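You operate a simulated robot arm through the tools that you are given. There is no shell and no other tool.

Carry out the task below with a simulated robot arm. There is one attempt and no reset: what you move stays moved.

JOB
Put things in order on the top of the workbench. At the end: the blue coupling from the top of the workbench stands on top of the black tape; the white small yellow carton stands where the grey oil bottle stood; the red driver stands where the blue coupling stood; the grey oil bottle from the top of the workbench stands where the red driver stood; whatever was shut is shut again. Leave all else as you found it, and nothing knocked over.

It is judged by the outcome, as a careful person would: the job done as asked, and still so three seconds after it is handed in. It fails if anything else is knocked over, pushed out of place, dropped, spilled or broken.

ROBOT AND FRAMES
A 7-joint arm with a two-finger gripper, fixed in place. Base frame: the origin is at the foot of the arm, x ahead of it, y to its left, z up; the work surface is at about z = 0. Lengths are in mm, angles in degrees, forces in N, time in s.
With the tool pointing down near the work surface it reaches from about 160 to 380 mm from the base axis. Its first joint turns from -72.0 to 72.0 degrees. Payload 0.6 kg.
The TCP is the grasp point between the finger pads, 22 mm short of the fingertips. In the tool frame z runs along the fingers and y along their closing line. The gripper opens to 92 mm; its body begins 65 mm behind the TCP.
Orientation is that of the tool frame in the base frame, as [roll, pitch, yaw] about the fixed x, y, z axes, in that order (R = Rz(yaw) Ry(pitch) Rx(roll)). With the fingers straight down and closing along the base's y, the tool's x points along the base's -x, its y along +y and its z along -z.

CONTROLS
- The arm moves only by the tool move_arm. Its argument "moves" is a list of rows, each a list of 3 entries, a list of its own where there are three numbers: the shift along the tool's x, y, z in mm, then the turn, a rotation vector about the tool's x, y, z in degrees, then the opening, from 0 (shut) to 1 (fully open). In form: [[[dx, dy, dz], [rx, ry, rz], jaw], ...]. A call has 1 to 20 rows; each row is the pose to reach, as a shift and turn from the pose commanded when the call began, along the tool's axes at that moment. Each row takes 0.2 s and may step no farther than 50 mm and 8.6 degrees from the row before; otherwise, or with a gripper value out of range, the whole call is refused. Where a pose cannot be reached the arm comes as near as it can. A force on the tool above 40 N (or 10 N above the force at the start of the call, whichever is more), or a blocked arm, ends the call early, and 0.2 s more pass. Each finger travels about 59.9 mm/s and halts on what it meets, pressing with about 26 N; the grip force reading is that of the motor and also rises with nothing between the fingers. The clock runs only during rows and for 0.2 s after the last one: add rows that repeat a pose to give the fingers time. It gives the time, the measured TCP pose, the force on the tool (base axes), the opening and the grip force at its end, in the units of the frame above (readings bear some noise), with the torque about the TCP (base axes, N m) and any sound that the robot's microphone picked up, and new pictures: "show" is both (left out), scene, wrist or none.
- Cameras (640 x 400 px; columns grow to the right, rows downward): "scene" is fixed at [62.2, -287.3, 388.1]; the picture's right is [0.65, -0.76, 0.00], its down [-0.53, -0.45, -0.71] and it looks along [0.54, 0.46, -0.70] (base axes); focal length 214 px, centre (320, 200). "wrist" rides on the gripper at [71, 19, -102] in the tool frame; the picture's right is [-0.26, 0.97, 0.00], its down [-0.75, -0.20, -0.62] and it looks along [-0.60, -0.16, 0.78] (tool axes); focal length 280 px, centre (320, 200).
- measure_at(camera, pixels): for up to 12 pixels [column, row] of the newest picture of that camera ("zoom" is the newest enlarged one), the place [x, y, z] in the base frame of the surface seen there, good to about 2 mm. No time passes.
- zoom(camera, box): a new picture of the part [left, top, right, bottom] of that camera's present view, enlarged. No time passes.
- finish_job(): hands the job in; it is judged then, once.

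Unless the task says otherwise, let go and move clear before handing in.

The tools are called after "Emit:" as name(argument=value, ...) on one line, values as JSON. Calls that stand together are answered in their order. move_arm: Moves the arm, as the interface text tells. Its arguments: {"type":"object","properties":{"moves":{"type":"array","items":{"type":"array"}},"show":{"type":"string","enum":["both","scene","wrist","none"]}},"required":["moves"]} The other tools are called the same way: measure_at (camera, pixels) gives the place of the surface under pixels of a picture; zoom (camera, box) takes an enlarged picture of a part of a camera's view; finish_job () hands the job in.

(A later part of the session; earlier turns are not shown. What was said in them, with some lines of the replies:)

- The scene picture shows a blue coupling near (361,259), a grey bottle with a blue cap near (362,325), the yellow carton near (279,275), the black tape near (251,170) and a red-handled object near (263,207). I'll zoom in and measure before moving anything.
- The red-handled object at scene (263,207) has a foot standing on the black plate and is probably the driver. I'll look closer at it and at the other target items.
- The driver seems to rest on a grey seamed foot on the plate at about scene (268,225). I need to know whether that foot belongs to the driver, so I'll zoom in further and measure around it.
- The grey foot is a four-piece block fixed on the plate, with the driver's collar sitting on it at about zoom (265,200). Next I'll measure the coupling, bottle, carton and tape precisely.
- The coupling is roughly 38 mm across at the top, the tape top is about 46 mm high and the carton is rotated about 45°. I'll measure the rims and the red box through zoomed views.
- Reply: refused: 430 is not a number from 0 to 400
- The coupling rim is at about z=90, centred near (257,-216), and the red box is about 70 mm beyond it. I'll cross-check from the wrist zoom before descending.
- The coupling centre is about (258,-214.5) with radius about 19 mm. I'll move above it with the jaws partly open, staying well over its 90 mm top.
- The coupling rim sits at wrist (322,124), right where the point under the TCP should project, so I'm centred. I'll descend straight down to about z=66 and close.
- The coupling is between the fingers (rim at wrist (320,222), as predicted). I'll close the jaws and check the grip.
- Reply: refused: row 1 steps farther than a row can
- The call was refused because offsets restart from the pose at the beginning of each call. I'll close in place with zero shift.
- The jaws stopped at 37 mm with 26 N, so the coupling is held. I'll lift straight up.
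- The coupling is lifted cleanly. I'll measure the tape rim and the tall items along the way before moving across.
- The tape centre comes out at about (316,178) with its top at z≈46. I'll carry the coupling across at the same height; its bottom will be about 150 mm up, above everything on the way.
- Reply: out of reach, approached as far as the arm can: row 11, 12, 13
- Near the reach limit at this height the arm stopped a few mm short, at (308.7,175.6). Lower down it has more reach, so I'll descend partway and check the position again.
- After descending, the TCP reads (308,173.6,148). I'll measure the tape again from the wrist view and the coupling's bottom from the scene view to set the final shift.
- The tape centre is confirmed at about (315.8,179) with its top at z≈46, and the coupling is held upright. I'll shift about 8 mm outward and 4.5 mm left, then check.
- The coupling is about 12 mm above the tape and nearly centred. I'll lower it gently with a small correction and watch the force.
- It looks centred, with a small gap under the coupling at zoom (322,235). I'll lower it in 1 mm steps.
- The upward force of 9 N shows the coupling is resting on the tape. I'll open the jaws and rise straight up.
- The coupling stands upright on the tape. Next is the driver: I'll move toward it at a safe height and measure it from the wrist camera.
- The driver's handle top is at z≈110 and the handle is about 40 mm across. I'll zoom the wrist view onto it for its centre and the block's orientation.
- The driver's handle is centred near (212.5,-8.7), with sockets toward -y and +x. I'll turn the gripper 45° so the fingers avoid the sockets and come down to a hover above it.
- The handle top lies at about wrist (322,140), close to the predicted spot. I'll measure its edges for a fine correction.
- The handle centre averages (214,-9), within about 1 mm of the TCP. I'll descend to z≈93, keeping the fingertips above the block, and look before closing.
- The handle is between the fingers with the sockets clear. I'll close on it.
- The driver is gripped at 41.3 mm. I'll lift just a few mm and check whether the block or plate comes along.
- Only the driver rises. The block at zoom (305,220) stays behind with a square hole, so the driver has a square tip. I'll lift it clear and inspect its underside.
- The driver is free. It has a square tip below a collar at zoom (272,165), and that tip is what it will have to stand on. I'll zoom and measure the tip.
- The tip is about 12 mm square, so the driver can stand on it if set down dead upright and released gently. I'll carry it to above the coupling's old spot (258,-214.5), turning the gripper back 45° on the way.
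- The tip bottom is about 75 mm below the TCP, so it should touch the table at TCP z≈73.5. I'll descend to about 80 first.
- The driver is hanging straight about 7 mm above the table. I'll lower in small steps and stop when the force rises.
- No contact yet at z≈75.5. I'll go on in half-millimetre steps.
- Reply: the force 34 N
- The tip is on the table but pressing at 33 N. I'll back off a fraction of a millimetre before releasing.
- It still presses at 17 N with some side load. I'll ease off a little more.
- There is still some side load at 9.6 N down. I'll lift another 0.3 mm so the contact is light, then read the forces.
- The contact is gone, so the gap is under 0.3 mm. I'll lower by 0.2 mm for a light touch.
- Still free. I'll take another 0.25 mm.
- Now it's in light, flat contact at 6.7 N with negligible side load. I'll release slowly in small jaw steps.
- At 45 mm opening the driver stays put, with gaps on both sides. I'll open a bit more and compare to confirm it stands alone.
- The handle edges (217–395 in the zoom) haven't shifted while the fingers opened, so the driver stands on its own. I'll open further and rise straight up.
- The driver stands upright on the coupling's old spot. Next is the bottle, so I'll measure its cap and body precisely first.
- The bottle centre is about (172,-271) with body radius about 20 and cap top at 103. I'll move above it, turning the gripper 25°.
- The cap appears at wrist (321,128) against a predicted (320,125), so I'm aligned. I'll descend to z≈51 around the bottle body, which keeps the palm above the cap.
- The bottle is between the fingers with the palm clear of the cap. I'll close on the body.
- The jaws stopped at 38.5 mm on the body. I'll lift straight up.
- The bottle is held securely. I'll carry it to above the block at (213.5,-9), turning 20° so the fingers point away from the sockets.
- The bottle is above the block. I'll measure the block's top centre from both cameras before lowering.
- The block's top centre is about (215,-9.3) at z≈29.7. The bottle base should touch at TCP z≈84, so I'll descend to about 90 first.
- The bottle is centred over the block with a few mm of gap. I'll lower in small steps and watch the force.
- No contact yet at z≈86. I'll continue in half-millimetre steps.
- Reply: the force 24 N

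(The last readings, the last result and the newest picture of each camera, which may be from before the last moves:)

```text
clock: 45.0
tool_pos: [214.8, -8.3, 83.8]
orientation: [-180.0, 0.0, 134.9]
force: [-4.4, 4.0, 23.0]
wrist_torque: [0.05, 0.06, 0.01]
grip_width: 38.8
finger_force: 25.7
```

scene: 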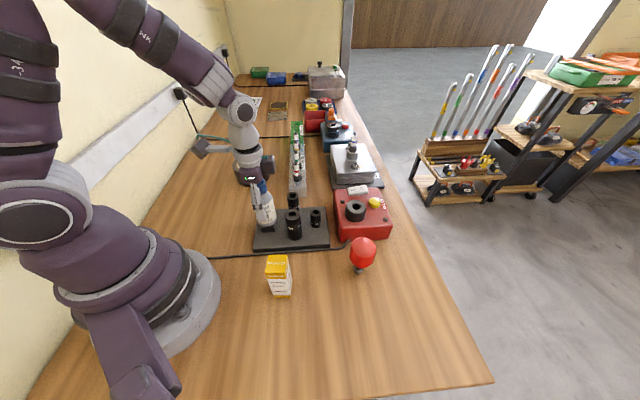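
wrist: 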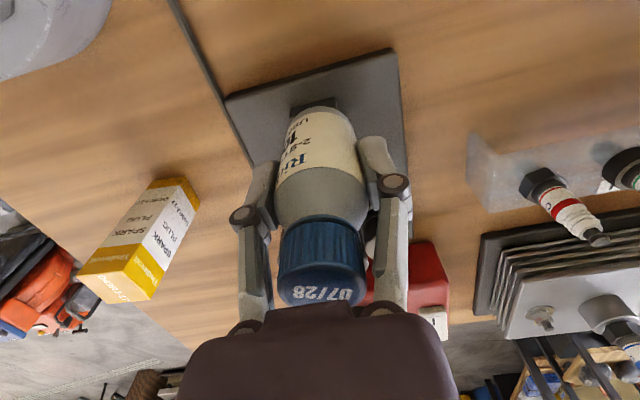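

The bottle touches the block at 23 N. I'll back off about half a millimetre.

Emit:
move_arm(moves=[[[0, 0, -0.4], [0, 0, 0], 0.3], [[0, 0, -0.5], [0, 0, 0], 0.3], [[0, 0, -0.5], [0, 0, 0], 0.3]], show="none")

```text
clock: 45.8
tool_pos: [213.6, -7.4, 83.7]
orientation: [-180.0, 0.0, 135.0]
force: [-0.2, 0.0, -1.7]
wrist_torque: [0.01, 0.02, 0.0]
grip_width: 38.9
finger_force: 26.0
```

Emit:
move_arm(moves=[[[0, 0, 0.2], [0, 0, 0], 0.3], [[0, 0, 0.25], [0, 0, 0], 0.3], [[0, 0, 0.25], [0, 0, 0], 0.3]], show="none")

```text
clock: 46.6
tool_pos: [213.5, -8.6, 83.8]
orientation: [-179.9, 0.0, 135.0]
force: [-1.3, 0.3, 8.8]
wrist_torque: [-0.04, 0.01, 0.02]
grip_width: 38.8
finger_force: 26.3
```

Light flat contact at 8.8 N with little side load. I'll release the bottle slowly.

Emit:
move_arm(moves=[[[0, 0, 0], [0, 0, 0], 0.4], [[0, 0, 0], [0, 0, 0], 0.415], [[0, 0, 0], [0, 0, 0], 0.42], [[0, 0, 0], [0, 0, 0], 0.425], [[0, 0, 0], [0, 0, 0], 0.43], [[0, 0, 0], [0, 0, 0], 0.435], [[0, 0, 0], [0, 0, 0], 0.44], [[0, 0, 0], [0, 0, 0], 0.45], [[0, 0, 0], [0, 0, 0], 0.46], [[0, 0, 0], [0, 0, 0], 0.48], [[0, 0, 0], [0, 0, 0], 0.48]])

Emit:
zoom(camera="scene", box=[230, 165, 310, 250])

```text
clock: 49.0
tool_pos: [214.6, -8.1, 83.9]
orientation: [180.0, 0.0, 135.0]
force: [0.2, -0.4, 0.5]
wrist_torque: [-0.01, 0.01, 0.03]
grip_width: 44.4
finger_force: 0.1
```

scene: 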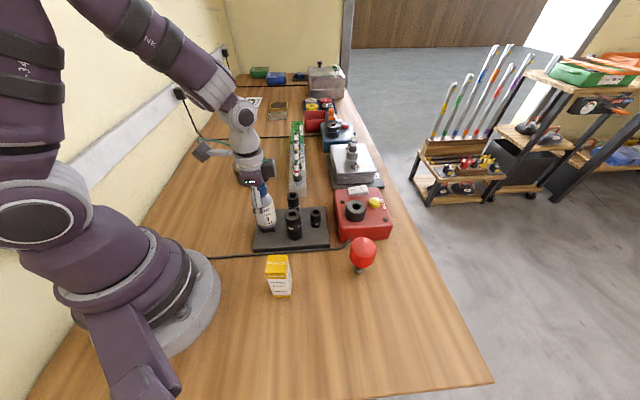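
wrist: 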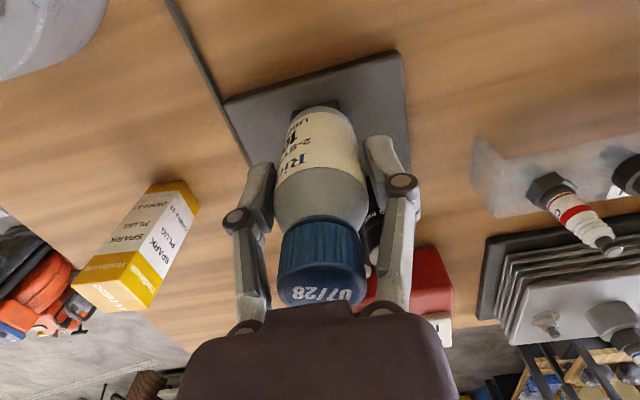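

```text
4.71 times, centred on (270, 208) of scene
```

zoom: 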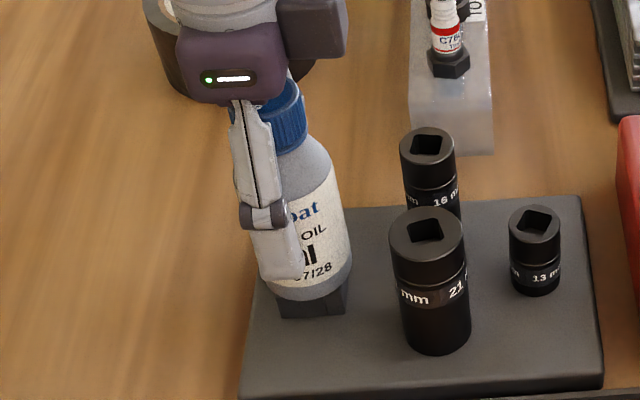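

The bottle stands on the block on its own at 44 mm opening. I'll open wider and rise straight up.

Emit:
move_arm(moves=[[[0, 0, 0], [0, 0, 0], 0.53], [[0, 0, 0], [0, 0, 0], 0.58], [[0, 0, 0], [0, 0, 0], 0.64], [[0, 0, 0], [0, 0, 0], 0.7], [[0, 0, 0], [0, 0, 0], 0.75], [[0, 0, -10], [0, 0, 0], 0.75], [[0, 0, -30], [0, 0, 0], 0.75], [[0, 0, -60], [0, 0, 0], 0.75], [[0, 0, -95], [0, 0, 0], 0.75], [[0, 0, -130], [0, 0, 0], 0.75], [[0, 0, -130], [0, 0, 0], 0.75]])

Emit:
zoom(camera="scene", box=[230, 165, 310, 250])

```text
clock: 51.4
tool_pos: [214.0, -9.5, 212.8]
orientation: [-180.0, 0.0, 134.9]
force: [-0.4, 0.6, -0.8]
wrist_torque: [-0.03, 0.0, -0.01]
grip_width: 69.0
finger_force: 0.1
```

scene: 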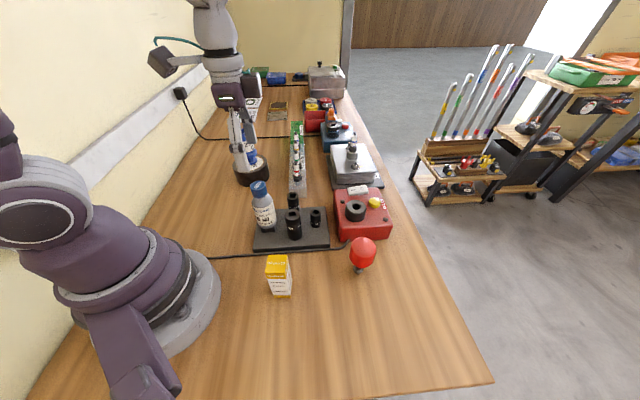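
wrist: 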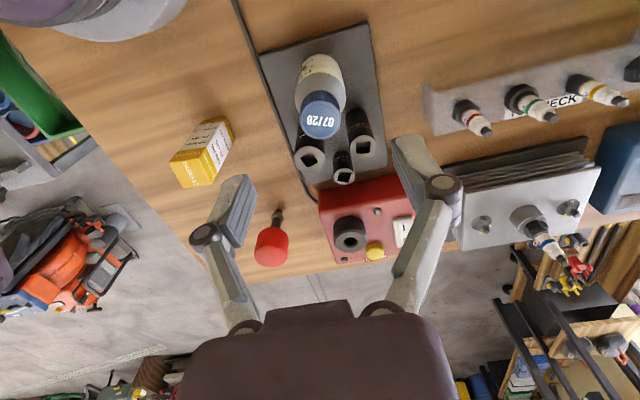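

```text
4.71 times, centred on (270, 208) of scene
```

zoom: 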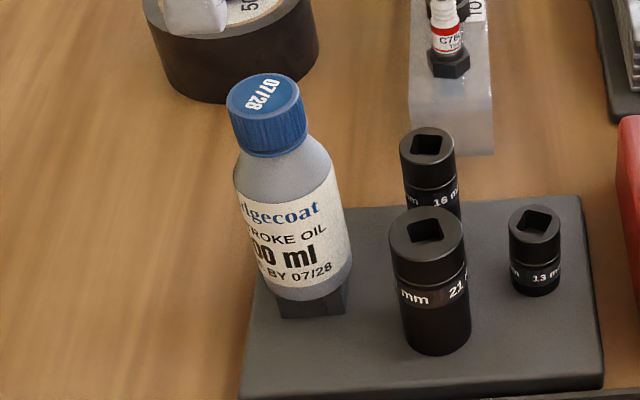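

The bottle stands steady on the block. Next is the carton: I'll measure its top corners for position and orientation.

Emit:
zoom(camera="scene", box=[258, 248, 300, 303])

Emit:
measure_at(camera="zoom", pixels=[[250, 55], [376, 55], [362, 175], [225, 173], [300, 115], [370, 115], [238, 115], [312, 55], [295, 175], [240, 240], [370, 240], [340, 355]])

Emit:
zoom(camera="wrist", box=[160, 105, 250, 195])

Emit:
measure_at(camera="zoom", pixels=[[65, 245], [185, 235], [255, 365], [130, 370], [160, 300], [210, 220], [350, 250], [290, 340]])

```text
7.27 times, centred on (279, 276) of scene
```

zoom: 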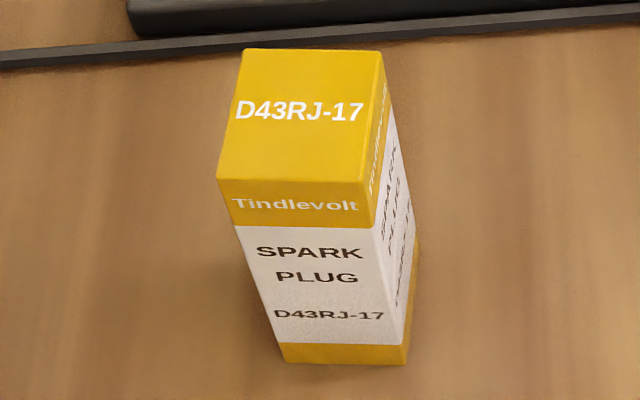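

```text
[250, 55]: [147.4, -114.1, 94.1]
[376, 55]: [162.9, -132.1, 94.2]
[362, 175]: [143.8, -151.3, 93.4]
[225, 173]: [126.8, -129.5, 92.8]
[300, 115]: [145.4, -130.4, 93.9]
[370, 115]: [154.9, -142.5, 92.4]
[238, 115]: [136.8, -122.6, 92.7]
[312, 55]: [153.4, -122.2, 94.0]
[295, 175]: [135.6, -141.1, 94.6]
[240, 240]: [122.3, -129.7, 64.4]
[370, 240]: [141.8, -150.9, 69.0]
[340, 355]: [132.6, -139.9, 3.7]
```

```text
4.44 times, centred on (205, 150) of wrist
```

zoom: 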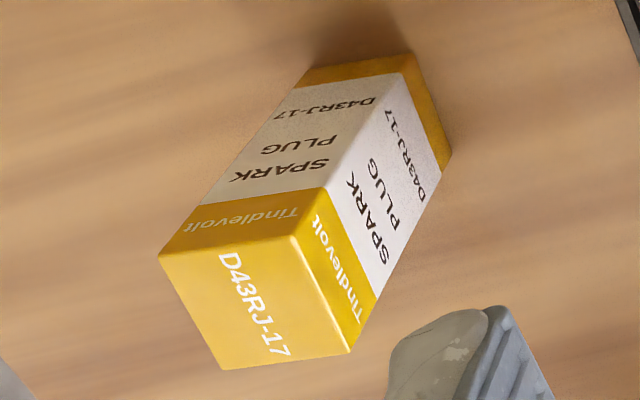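

```text
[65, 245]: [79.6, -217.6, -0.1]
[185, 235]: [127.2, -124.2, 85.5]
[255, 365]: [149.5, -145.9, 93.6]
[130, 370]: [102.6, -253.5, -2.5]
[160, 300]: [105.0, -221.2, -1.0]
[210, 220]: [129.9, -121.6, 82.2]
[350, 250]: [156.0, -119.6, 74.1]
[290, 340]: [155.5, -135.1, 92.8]
```

The carton's centre is about (145,-132), its sides lie at about 40°/-50° and its top is at z=94. I'll move above it with the gripper turned to match its sides.

Emit:
move_arm(moves=[[[-8, -30, 0], [0, 0, 1], 0.75], [[-18, -65, 0], [0, 0, 2], 0.75], [[-28, -100, 10], [0, 0, 3], 0.75], [[-38.3, -136.3, 28], [0, 0, 5], 0.75], [[-38.3, -136.3, 48], [0, 0, 5], 0.75], [[-38.3, -136.3, 48], [0, 0, 5], 0.75]])

Emit:
zoom(camera="wrist", box=[240, 50, 400, 230])

```text
clock: 52.8
tool_pos: [143.9, -131.4, 166.8]
orientation: [180.0, 0.0, 130.0]
force: [0.1, 0.4, 0.4]
wrist_torque: [0.0, 0.0, 0.04]
grip_width: 68.6
finger_force: 0.0
```

scene: 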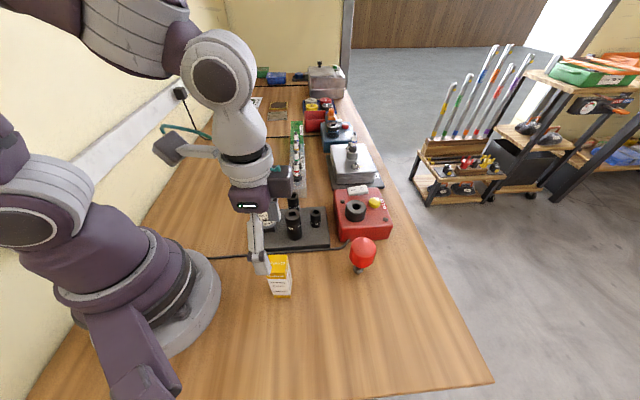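
wrist: 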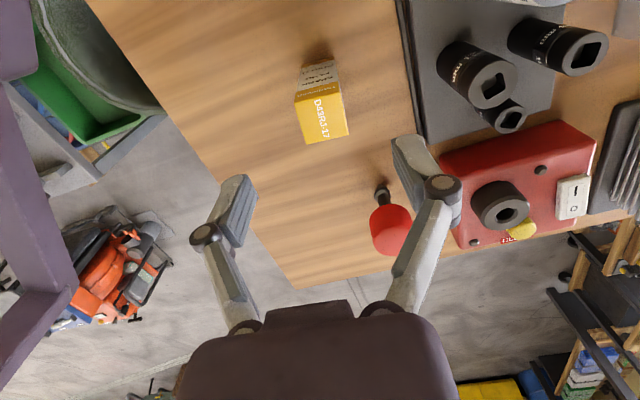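

```text
2.22 times, centred on (320, 140) of wrist
```

zoom: 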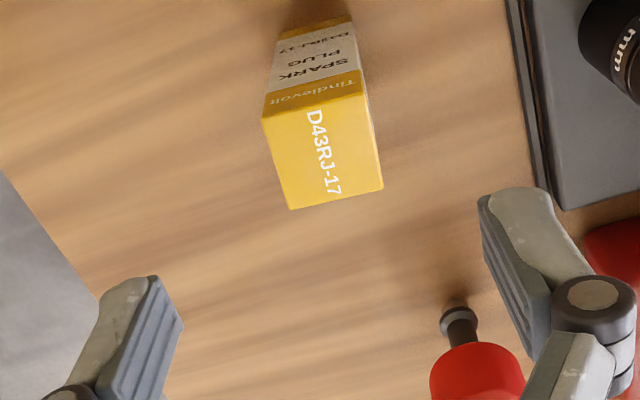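

The carton's edge is parallel to the closing line and its top centre at wrist (322,119) matches the prediction (320,121). I'll descend to z≈56.

Emit:
move_arm(moves=[[[0, 0, 30], [0, 0, 0], 0.75], [[0, 0, 60], [0, 0, 0], 0.75], [[0, 0, 90], [0, 0, 0], 0.75], [[0, 0, 110], [0, 0, 0], 0.75], [[0, 0, 110], [0, 0, 0], 0.75]])

Emit:
zoom(camera="scene", box=[230, 220, 330, 310])

```text
clock: 54.0
tool_pos: [144.5, -130.5, 56.3]
orientation: [179.9, 0.0, 130.1]
force: [0.1, 0.4, 0.3]
wrist_torque: [-0.01, 0.05, -0.01]
grip_width: 69.1
finger_force: 0.1
```

scene: 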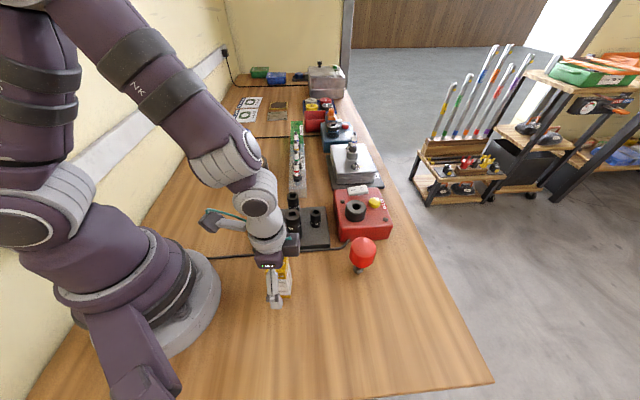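
wrist: 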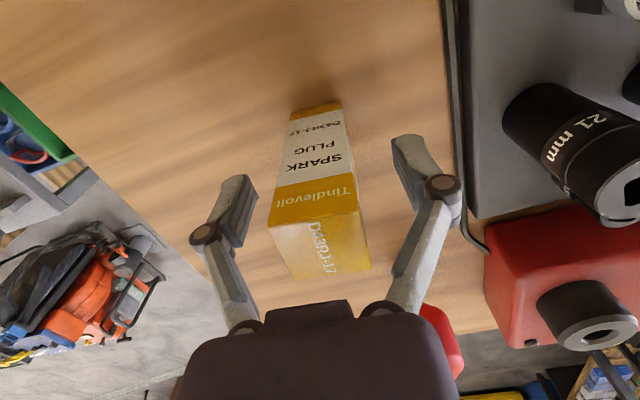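

```text
4.44 times, centred on (280, 265) of scene
```

zoom: 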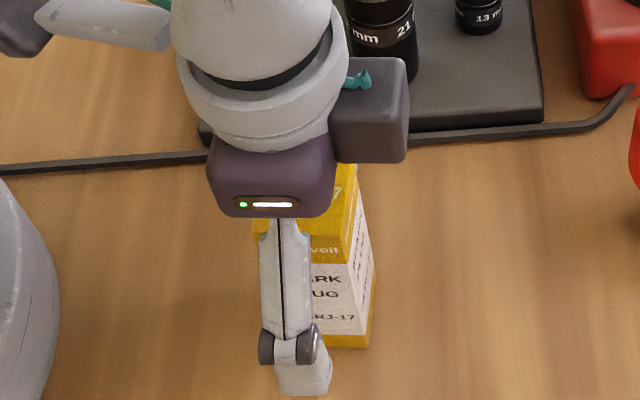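

The carton is between the fingers. I'll close on it.

Emit:
move_arm(moves=[[[0, 0, 0], [0, 0, 0], 0.5], [[0, 0, 0], [0, 0, 0], 0.25], [[0, 0, 0], [0, 0, 0], 0.2], [[0, 0, 0], [0, 0, 0], 0.2]], show="wrist")

```text
clock: 55.0
tool_pos: [145.2, -132.6, 56.6]
orientation: [-180.0, 0.0, 130.0]
force: [-0.7, 0.5, 1.9]
wrist_torque: [0.02, 0.03, 0.0]
grip_width: 29.1
finger_force: 25.9
```

wrist: 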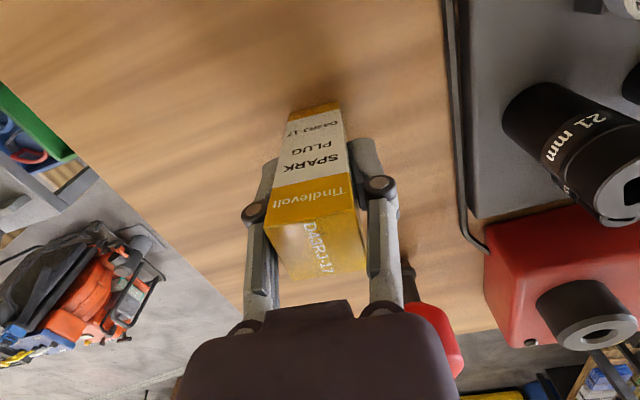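

The carton is gripped at 29.1 mm. I'll lift it and carry it to above the bottle's old spot (172,-271).

Emit:
move_arm(moves=[[[0, 0, -10], [0, 0, 0], 0.2], [[0, 0, -40], [0, 0, 0], 0.2], [[0, 0, -75], [0, 0, 0], 0.2], [[-8, -4.4, -95], [0, 0, 0], 0.2], [[-36, -20, -95], [0, 0, 0], 0.2], [[-68, -37.7, -95], [0, 0, 0], 0.2], [[-98, -54.4, -95], [0, 0, 0], 0.2], [[-118, -65.4, -95], [0, 0, 0], 0.2], [[-124.4, -69, -95], [0, 0, 0], 0.2], [[-124.4, -69, -95], [0, 0, 0], 0.2]])

```text
clock: 57.2
tool_pos: [170.9, -270.6, 152.1]
orientation: [180.0, 0.0, 130.0]
force: [0.0, 0.2, -1.8]
wrist_torque: [0.02, -0.01, -0.02]
grip_width: 28.8
finger_force: 26.0
```

scene: 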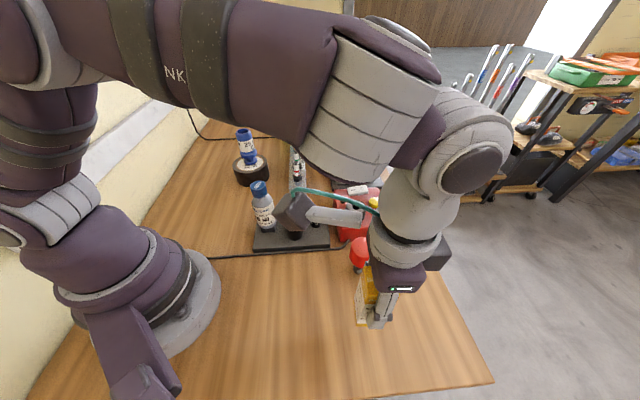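
wrist: 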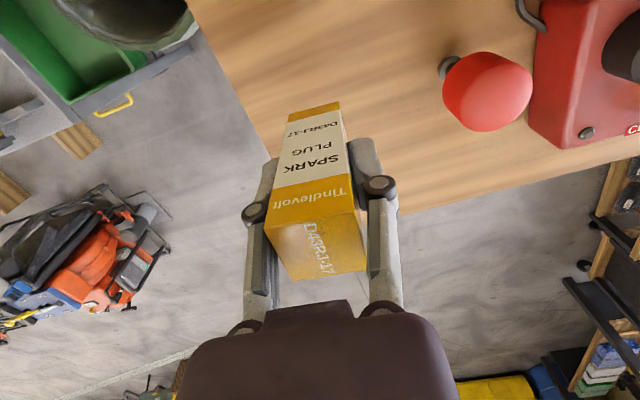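

The carton is in position; the driver is about 80 mm clear of the near finger. I'll descend to just above the table.

Emit:
move_arm(moves=[[[0, 0, 30], [0, 0, 0], 0.2], [[0, 0, 60], [0, 0, 0], 0.2], [[0, 0, 80], [0, 0, 0], 0.2], [[0, 0, 90], [0, 0, 0], 0.2], [[0, 0, 90], [0, 0, 0], 0.2]])

Emit:
zoom(camera="scene", box=[325, 230, 425, 360])

```text
clock: 58.4
tool_pos: [174.1, -272.3, 61.8]
orientation: [180.0, -0.1, 129.9]
force: [0.4, -0.4, 0.1]
wrist_torque: [0.02, 0.03, 0.02]
grip_width: 29.3
finger_force: 26.4
```

scene: 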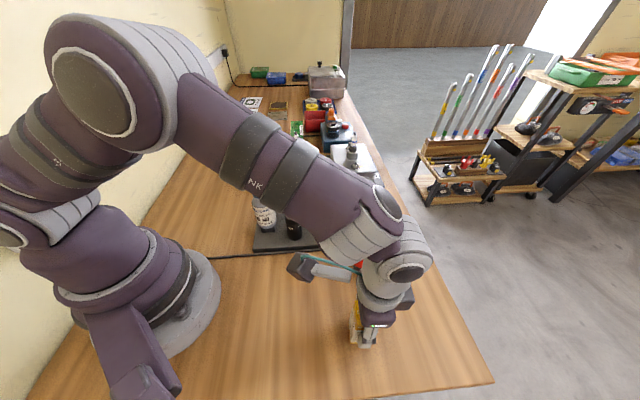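
wrist: 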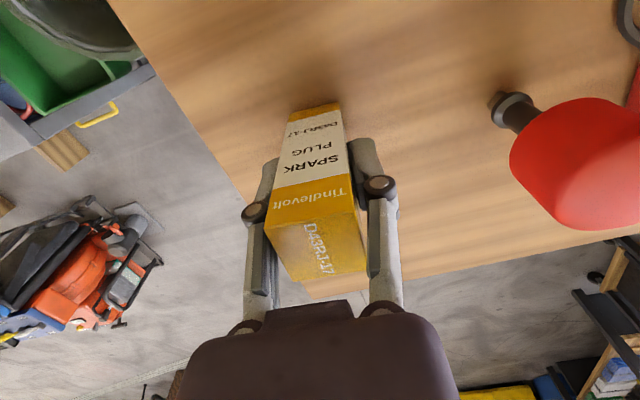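

```text
3.08 times, centred on (375, 295) of scene
```

zoom: 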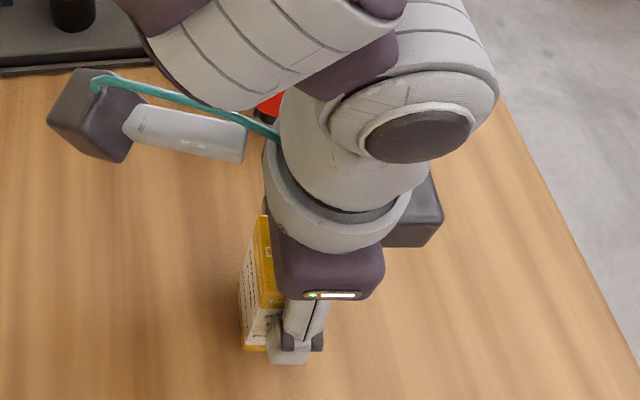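

About 5 mm remain. I'll lower in small steps to contact.

Emit:
move_arm(moves=[[[0, 0, 2], [0, 0, 0], 0.2], [[0, 0, 4], [0, 0, 0], 0.2], [[0, 0, 4], [0, 0, 0], 0.2]], show="none")

```text
clock: 59.2
tool_pos: [172.5, -271.4, 57.8]
orientation: [-180.0, -0.1, 130.0]
force: [0.3, -0.5, -0.4]
wrist_torque: [0.03, -0.01, 0.01]
grip_width: 29.2
finger_force: 26.0
```

Emit:
move_arm(moves=[[[0, 0, 0.4], [0, 0, 0], 0.2], [[0, 0, 0.8], [0, 0, 0], 0.2], [[0, 0, 0.8], [0, 0, 0], 0.2]], show="none")

```text
clock: 60.0
tool_pos: [171.4, -272.1, 58.4]
orientation: [180.0, 0.0, 130.0]
force: [-0.7, -0.1, -0.4]
wrist_torque: [-0.02, 0.01, -0.02]
grip_width: 28.9
finger_force: 25.7
```

No contact yet. I'll continue down half a millimetre at a time.

Emit:
move_arm(moves=[[[0, 0, 0.3], [0, 0, 0], 0.2], [[0, 0, 0.6], [0, 0, 0], 0.2], [[0, 0, 0.6], [0, 0, 0], 0.2]], show="none")

```text
clock: 60.8
tool_pos: [171.5, -272.0, 58.2]
orientation: [-179.9, 0.0, 130.0]
force: [0.2, -0.2, -0.8]
wrist_torque: [-0.04, 0.01, 0.0]
grip_width: 29.3
finger_force: 26.1
```

Still no contact. I'll continue in the same small steps.

Emit:
move_arm(moves=[[[0, 0, 0.3], [0, 0, 0], 0.2], [[0, 0, 0.5], [0, 0, 0], 0.2], [[0, 0, 0.5], [0, 0, 0], 0.2]], show="scene")

Emit:
zoom(camera="scene", box=[335, 290, 395, 360])

```text
clock: 61.6
tool_pos: [172.0, -271.8, 56.2]
orientation: [180.0, 0.0, 130.0]
force: [-4.1, 5.3, 25.8]
wrist_torque: [0.25, 0.17, -0.02]
grip_width: 29.3
finger_force: 26.4
```

scene: 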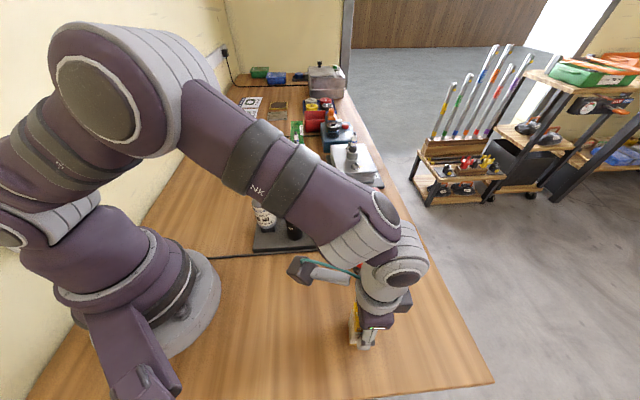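

```text
5.71 times, centred on (365, 325) of scene
```

zoom: 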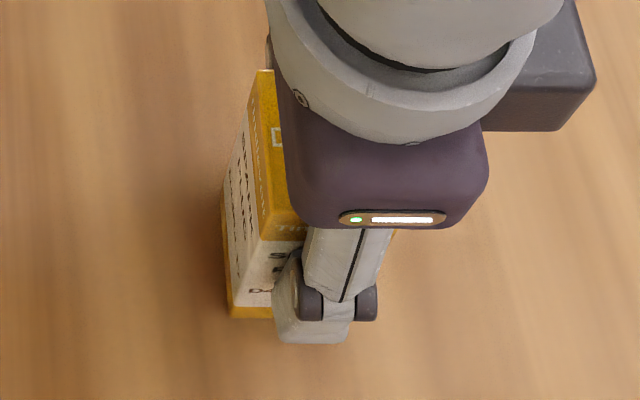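

Contact at 26 N. I'll back off 0.3 mm to lighten it before releasing.

Emit:
move_arm(moves=[[[0, 0, -0.3], [0, 0, 0], 0.2], [[0, 0, -0.4], [0, 0, 0], 0.2], [[0, 0, -0.4], [0, 0, 0], 0.2]], show="none")

```text
clock: 62.4
tool_pos: [170.8, -271.4, 57.3]
orientation: [180.0, 0.0, 130.0]
force: [-0.4, -1.6, 4.1]
wrist_torque: [-0.19, -0.02, -0.04]
grip_width: 29.1
finger_force: 25.7
```

Light contact at 4 N. I'll release the carton slowly.

Emit:
move_arm(moves=[[[0, 0, 0], [0, 0, 0], 0.29], [[0, 0, 0], [0, 0, 0], 0.305], [[0, 0, 0], [0, 0, 0], 0.315], [[0, 0, 0], [0, 0, 0], 0.32], [[0, 0, 0], [0, 0, 0], 0.325], [[0, 0, 0], [0, 0, 0], 0.33], [[0, 0, 0], [0, 0, 0], 0.34], [[0, 0, 0], [0, 0, 0], 0.36], [[0, 0, 0], [0, 0, 0], 0.38], [[0, 0, 0], [0, 0, 0], 0.42], [[0, 0, 0], [0, 0, 0], 0.46], [[0, 0, 0], [0, 0, 0], 0.5], [[0, 0, 0], [0, 0, 0], 0.5]])

Emit:
zoom(camera="scene", box=[335, 290, 395, 360])

```text
clock: 65.2
tool_pos: [172.1, -272.9, 58.2]
orientation: [-180.0, -0.1, 130.0]
force: [0.3, 0.1, -0.2]
wrist_torque: [-0.05, -0.01, 0.02]
grip_width: 46.0
finger_force: 0.0
```

scene: 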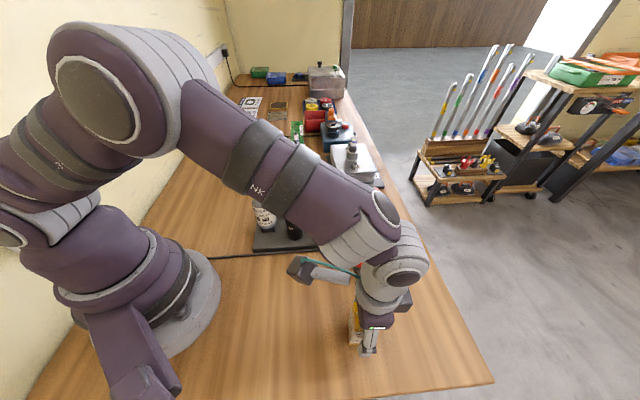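
wrist: 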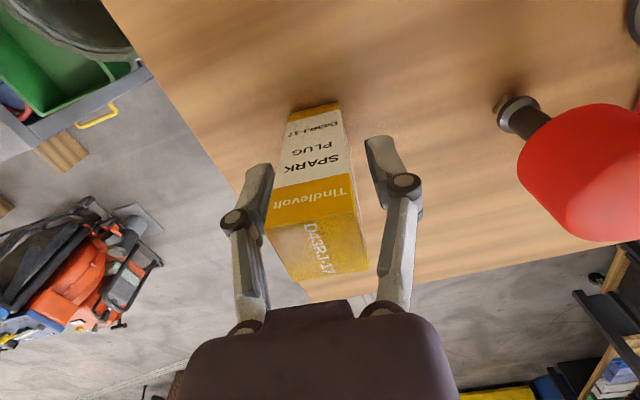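

```text
5.71 times, centred on (365, 325) of scene
```

zoom: 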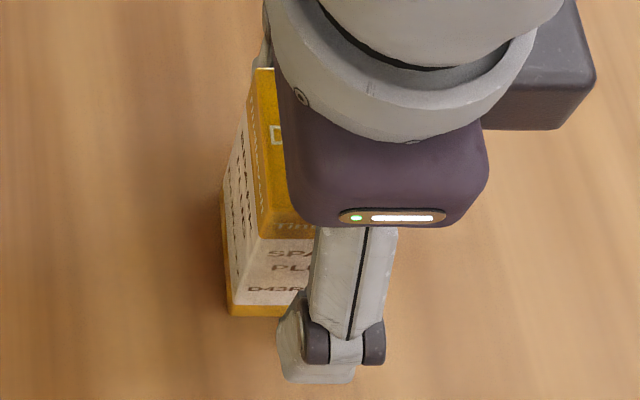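

The carton is released and standing. I'll open a little more, rise straight up, then go back toward the starting area.

Emit:
move_arm(moves=[[[0, 0, 0], [0, 0, 0], 0.56], [[0, 0, 0], [0, 0, 0], 0.62], [[0, 0, 0], [0, 0, 0], 0.66], [[0, 0, -10], [0, 0, 0], 0.66], [[0, 0, -35], [0, 0, 0], 0.66], [[0, 0, -70], [0, 0, 0], 0.66], [[0, 0, -105], [0, 0, 0], 0.66], [[0, 0, -140], [0, 0, 0], 0.66], [[0, 0, -170], [0, 0, 0], 0.66], [[0, 0, -170], [0, 0, 0], 0.66]])

Emit:
zoom(camera="scene", box=[320, 230, 420, 360])

```text
clock: 67.4
tool_pos: [171.6, -271.0, 227.0]
orientation: [179.9, 0.0, 130.0]
force: [-0.8, -0.7, -0.9]
wrist_torque: [-0.01, 0.04, 0.02]
grip_width: 61.1
finger_force: 0.0
```

scene: 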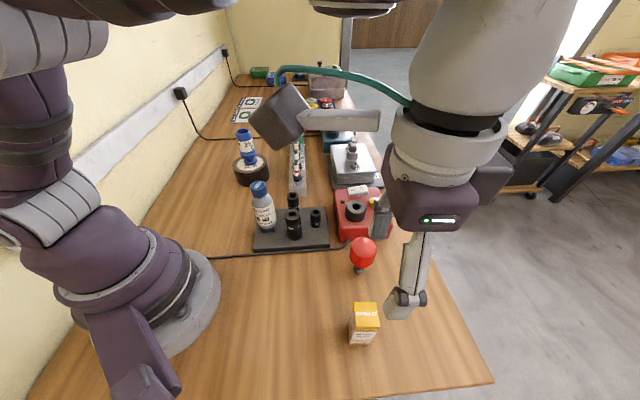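
wrist: 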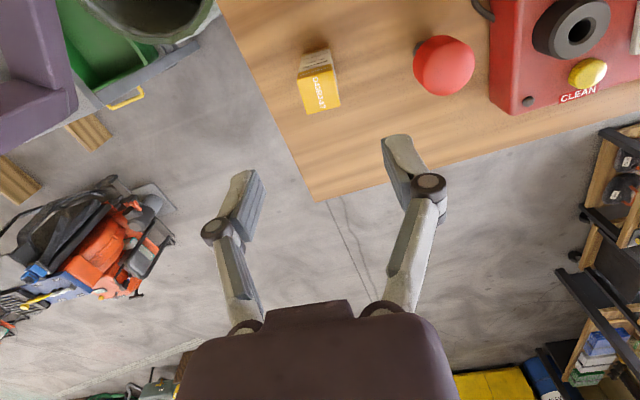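

```text
3.08 times, centred on (370, 295) of scene
```

zoom: 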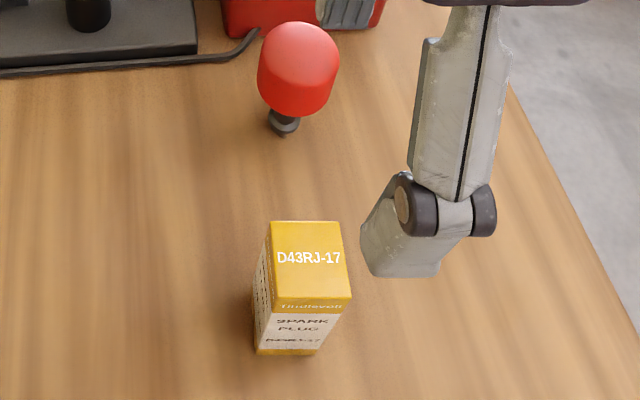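

All four items are in place and upright. I'll return the arm to about its starting pose and check the whole bench.

Emit:
move_arm(moves=[[[10, 12, -10], [0, 0, -6], 0.7], [[24, 28, -20], [0, 0, -13], 0.8], [[40, 47, -32], [0, 0, -20], 0.9], [[56, 66, -32], [0, 0, -28], 1.0], [[72, 84, -32], [0, 0, -36], 1.0], [[82, 96, -32], [0, 0, -44], 1.0], [[86.2, 101.1, -32], [0, 0, -50], 1.0], [[86.2, 101.1, -32], [0, 0, -50], 1.0], [[86.2, 101.1, -32], [0, 0, -50], 1.0]])

Emit:
zoom(camera="scene", box=[220, 120, 420, 365])

Emit:
zoom(camera="scene", box=[220, 60, 400, 200])

Emit:
measure_at(camera="scene", pixels=[[361, 246], [365, 310], [260, 187], [244, 133], [362, 335], [361, 262]])

```text
clock: 69.4
tool_pos: [193.5, -141.0, 258.8]
orientation: [-180.0, -0.1, 180.0]
force: [0.5, 0.4, -0.6]
wrist_torque: [-0.02, 0.01, 0.0]
grip_width: 92.1
finger_force: 0.1
```

scene: 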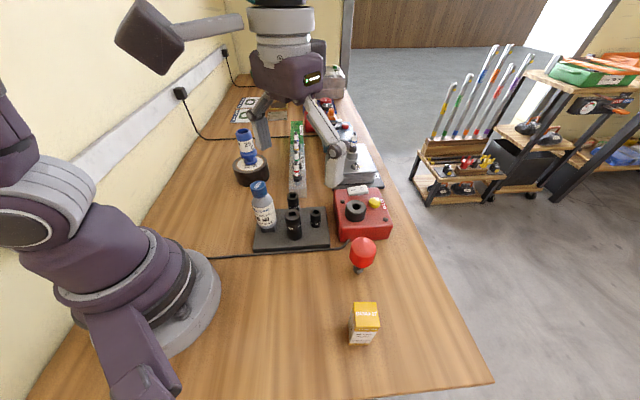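
wrist: 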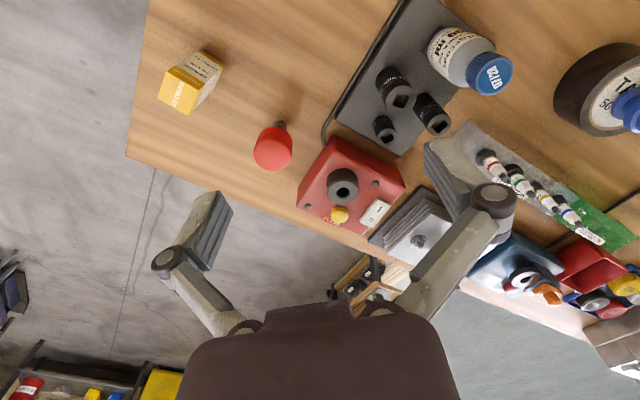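

```text
1.63 times, centred on (320, 242) of scene
```

zoom: 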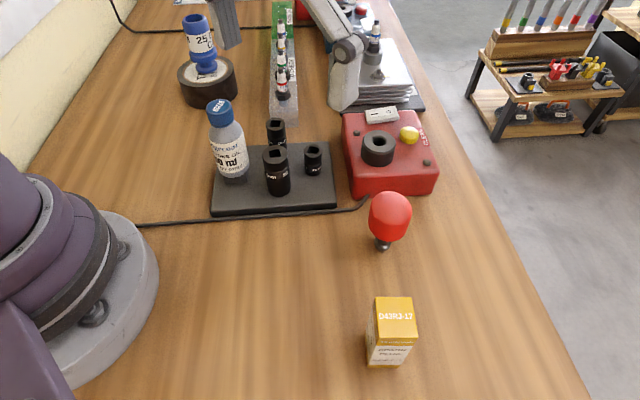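

```text
2.86 times, centred on (310, 130) of scene
```

zoom: 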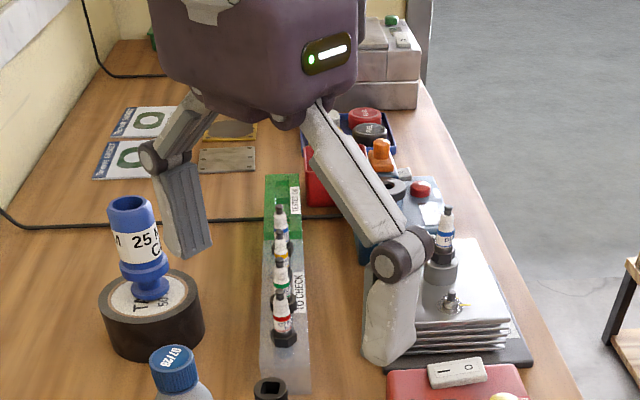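

```text
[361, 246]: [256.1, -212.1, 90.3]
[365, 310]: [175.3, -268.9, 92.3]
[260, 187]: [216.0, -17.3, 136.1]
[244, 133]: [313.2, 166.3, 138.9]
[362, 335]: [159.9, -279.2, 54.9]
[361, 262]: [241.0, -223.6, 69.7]
```

The last pictures show everything in place:
- **Coupling:** it stands on the tape at (247,150).
- **Bottle:** it stands on the block where the driver was, at (263,207).
- **Driver:** it stands upright on the coupling's old spot, at (362,253).
- **Carton:** it stands on the bottle's old spot, at (364,323).

Nothing else has moved, nothing was opened along the way, and the arm is clear, so I'm handing in.

Emit:
finish_job()

```text
The job is handed in.
```

The job is done and handed in; I haven't seen the judging result. In the last pictures, all four items stand where you asked:

- **Blue coupling:** stands centred on top of the black tape.
- **Red driver:** stands where the coupling stood. It rests on its square tip, only about 12 mm wide, so a knock could tip it. It had stayed upright for about 40 seconds when I handed in.
- **Grey oil bottle:** stands where the driver stood. That is on top of the small grey block that held the driver's tip, so the bottle sits about 30 mm above the bench.
- **Yellow carton:** stands where the bottle stood.

I didn't open anything, so there was nothing to shut again. Nothing else appears to have moved or fallen, and the arm is back near its starting position, clear of everything.
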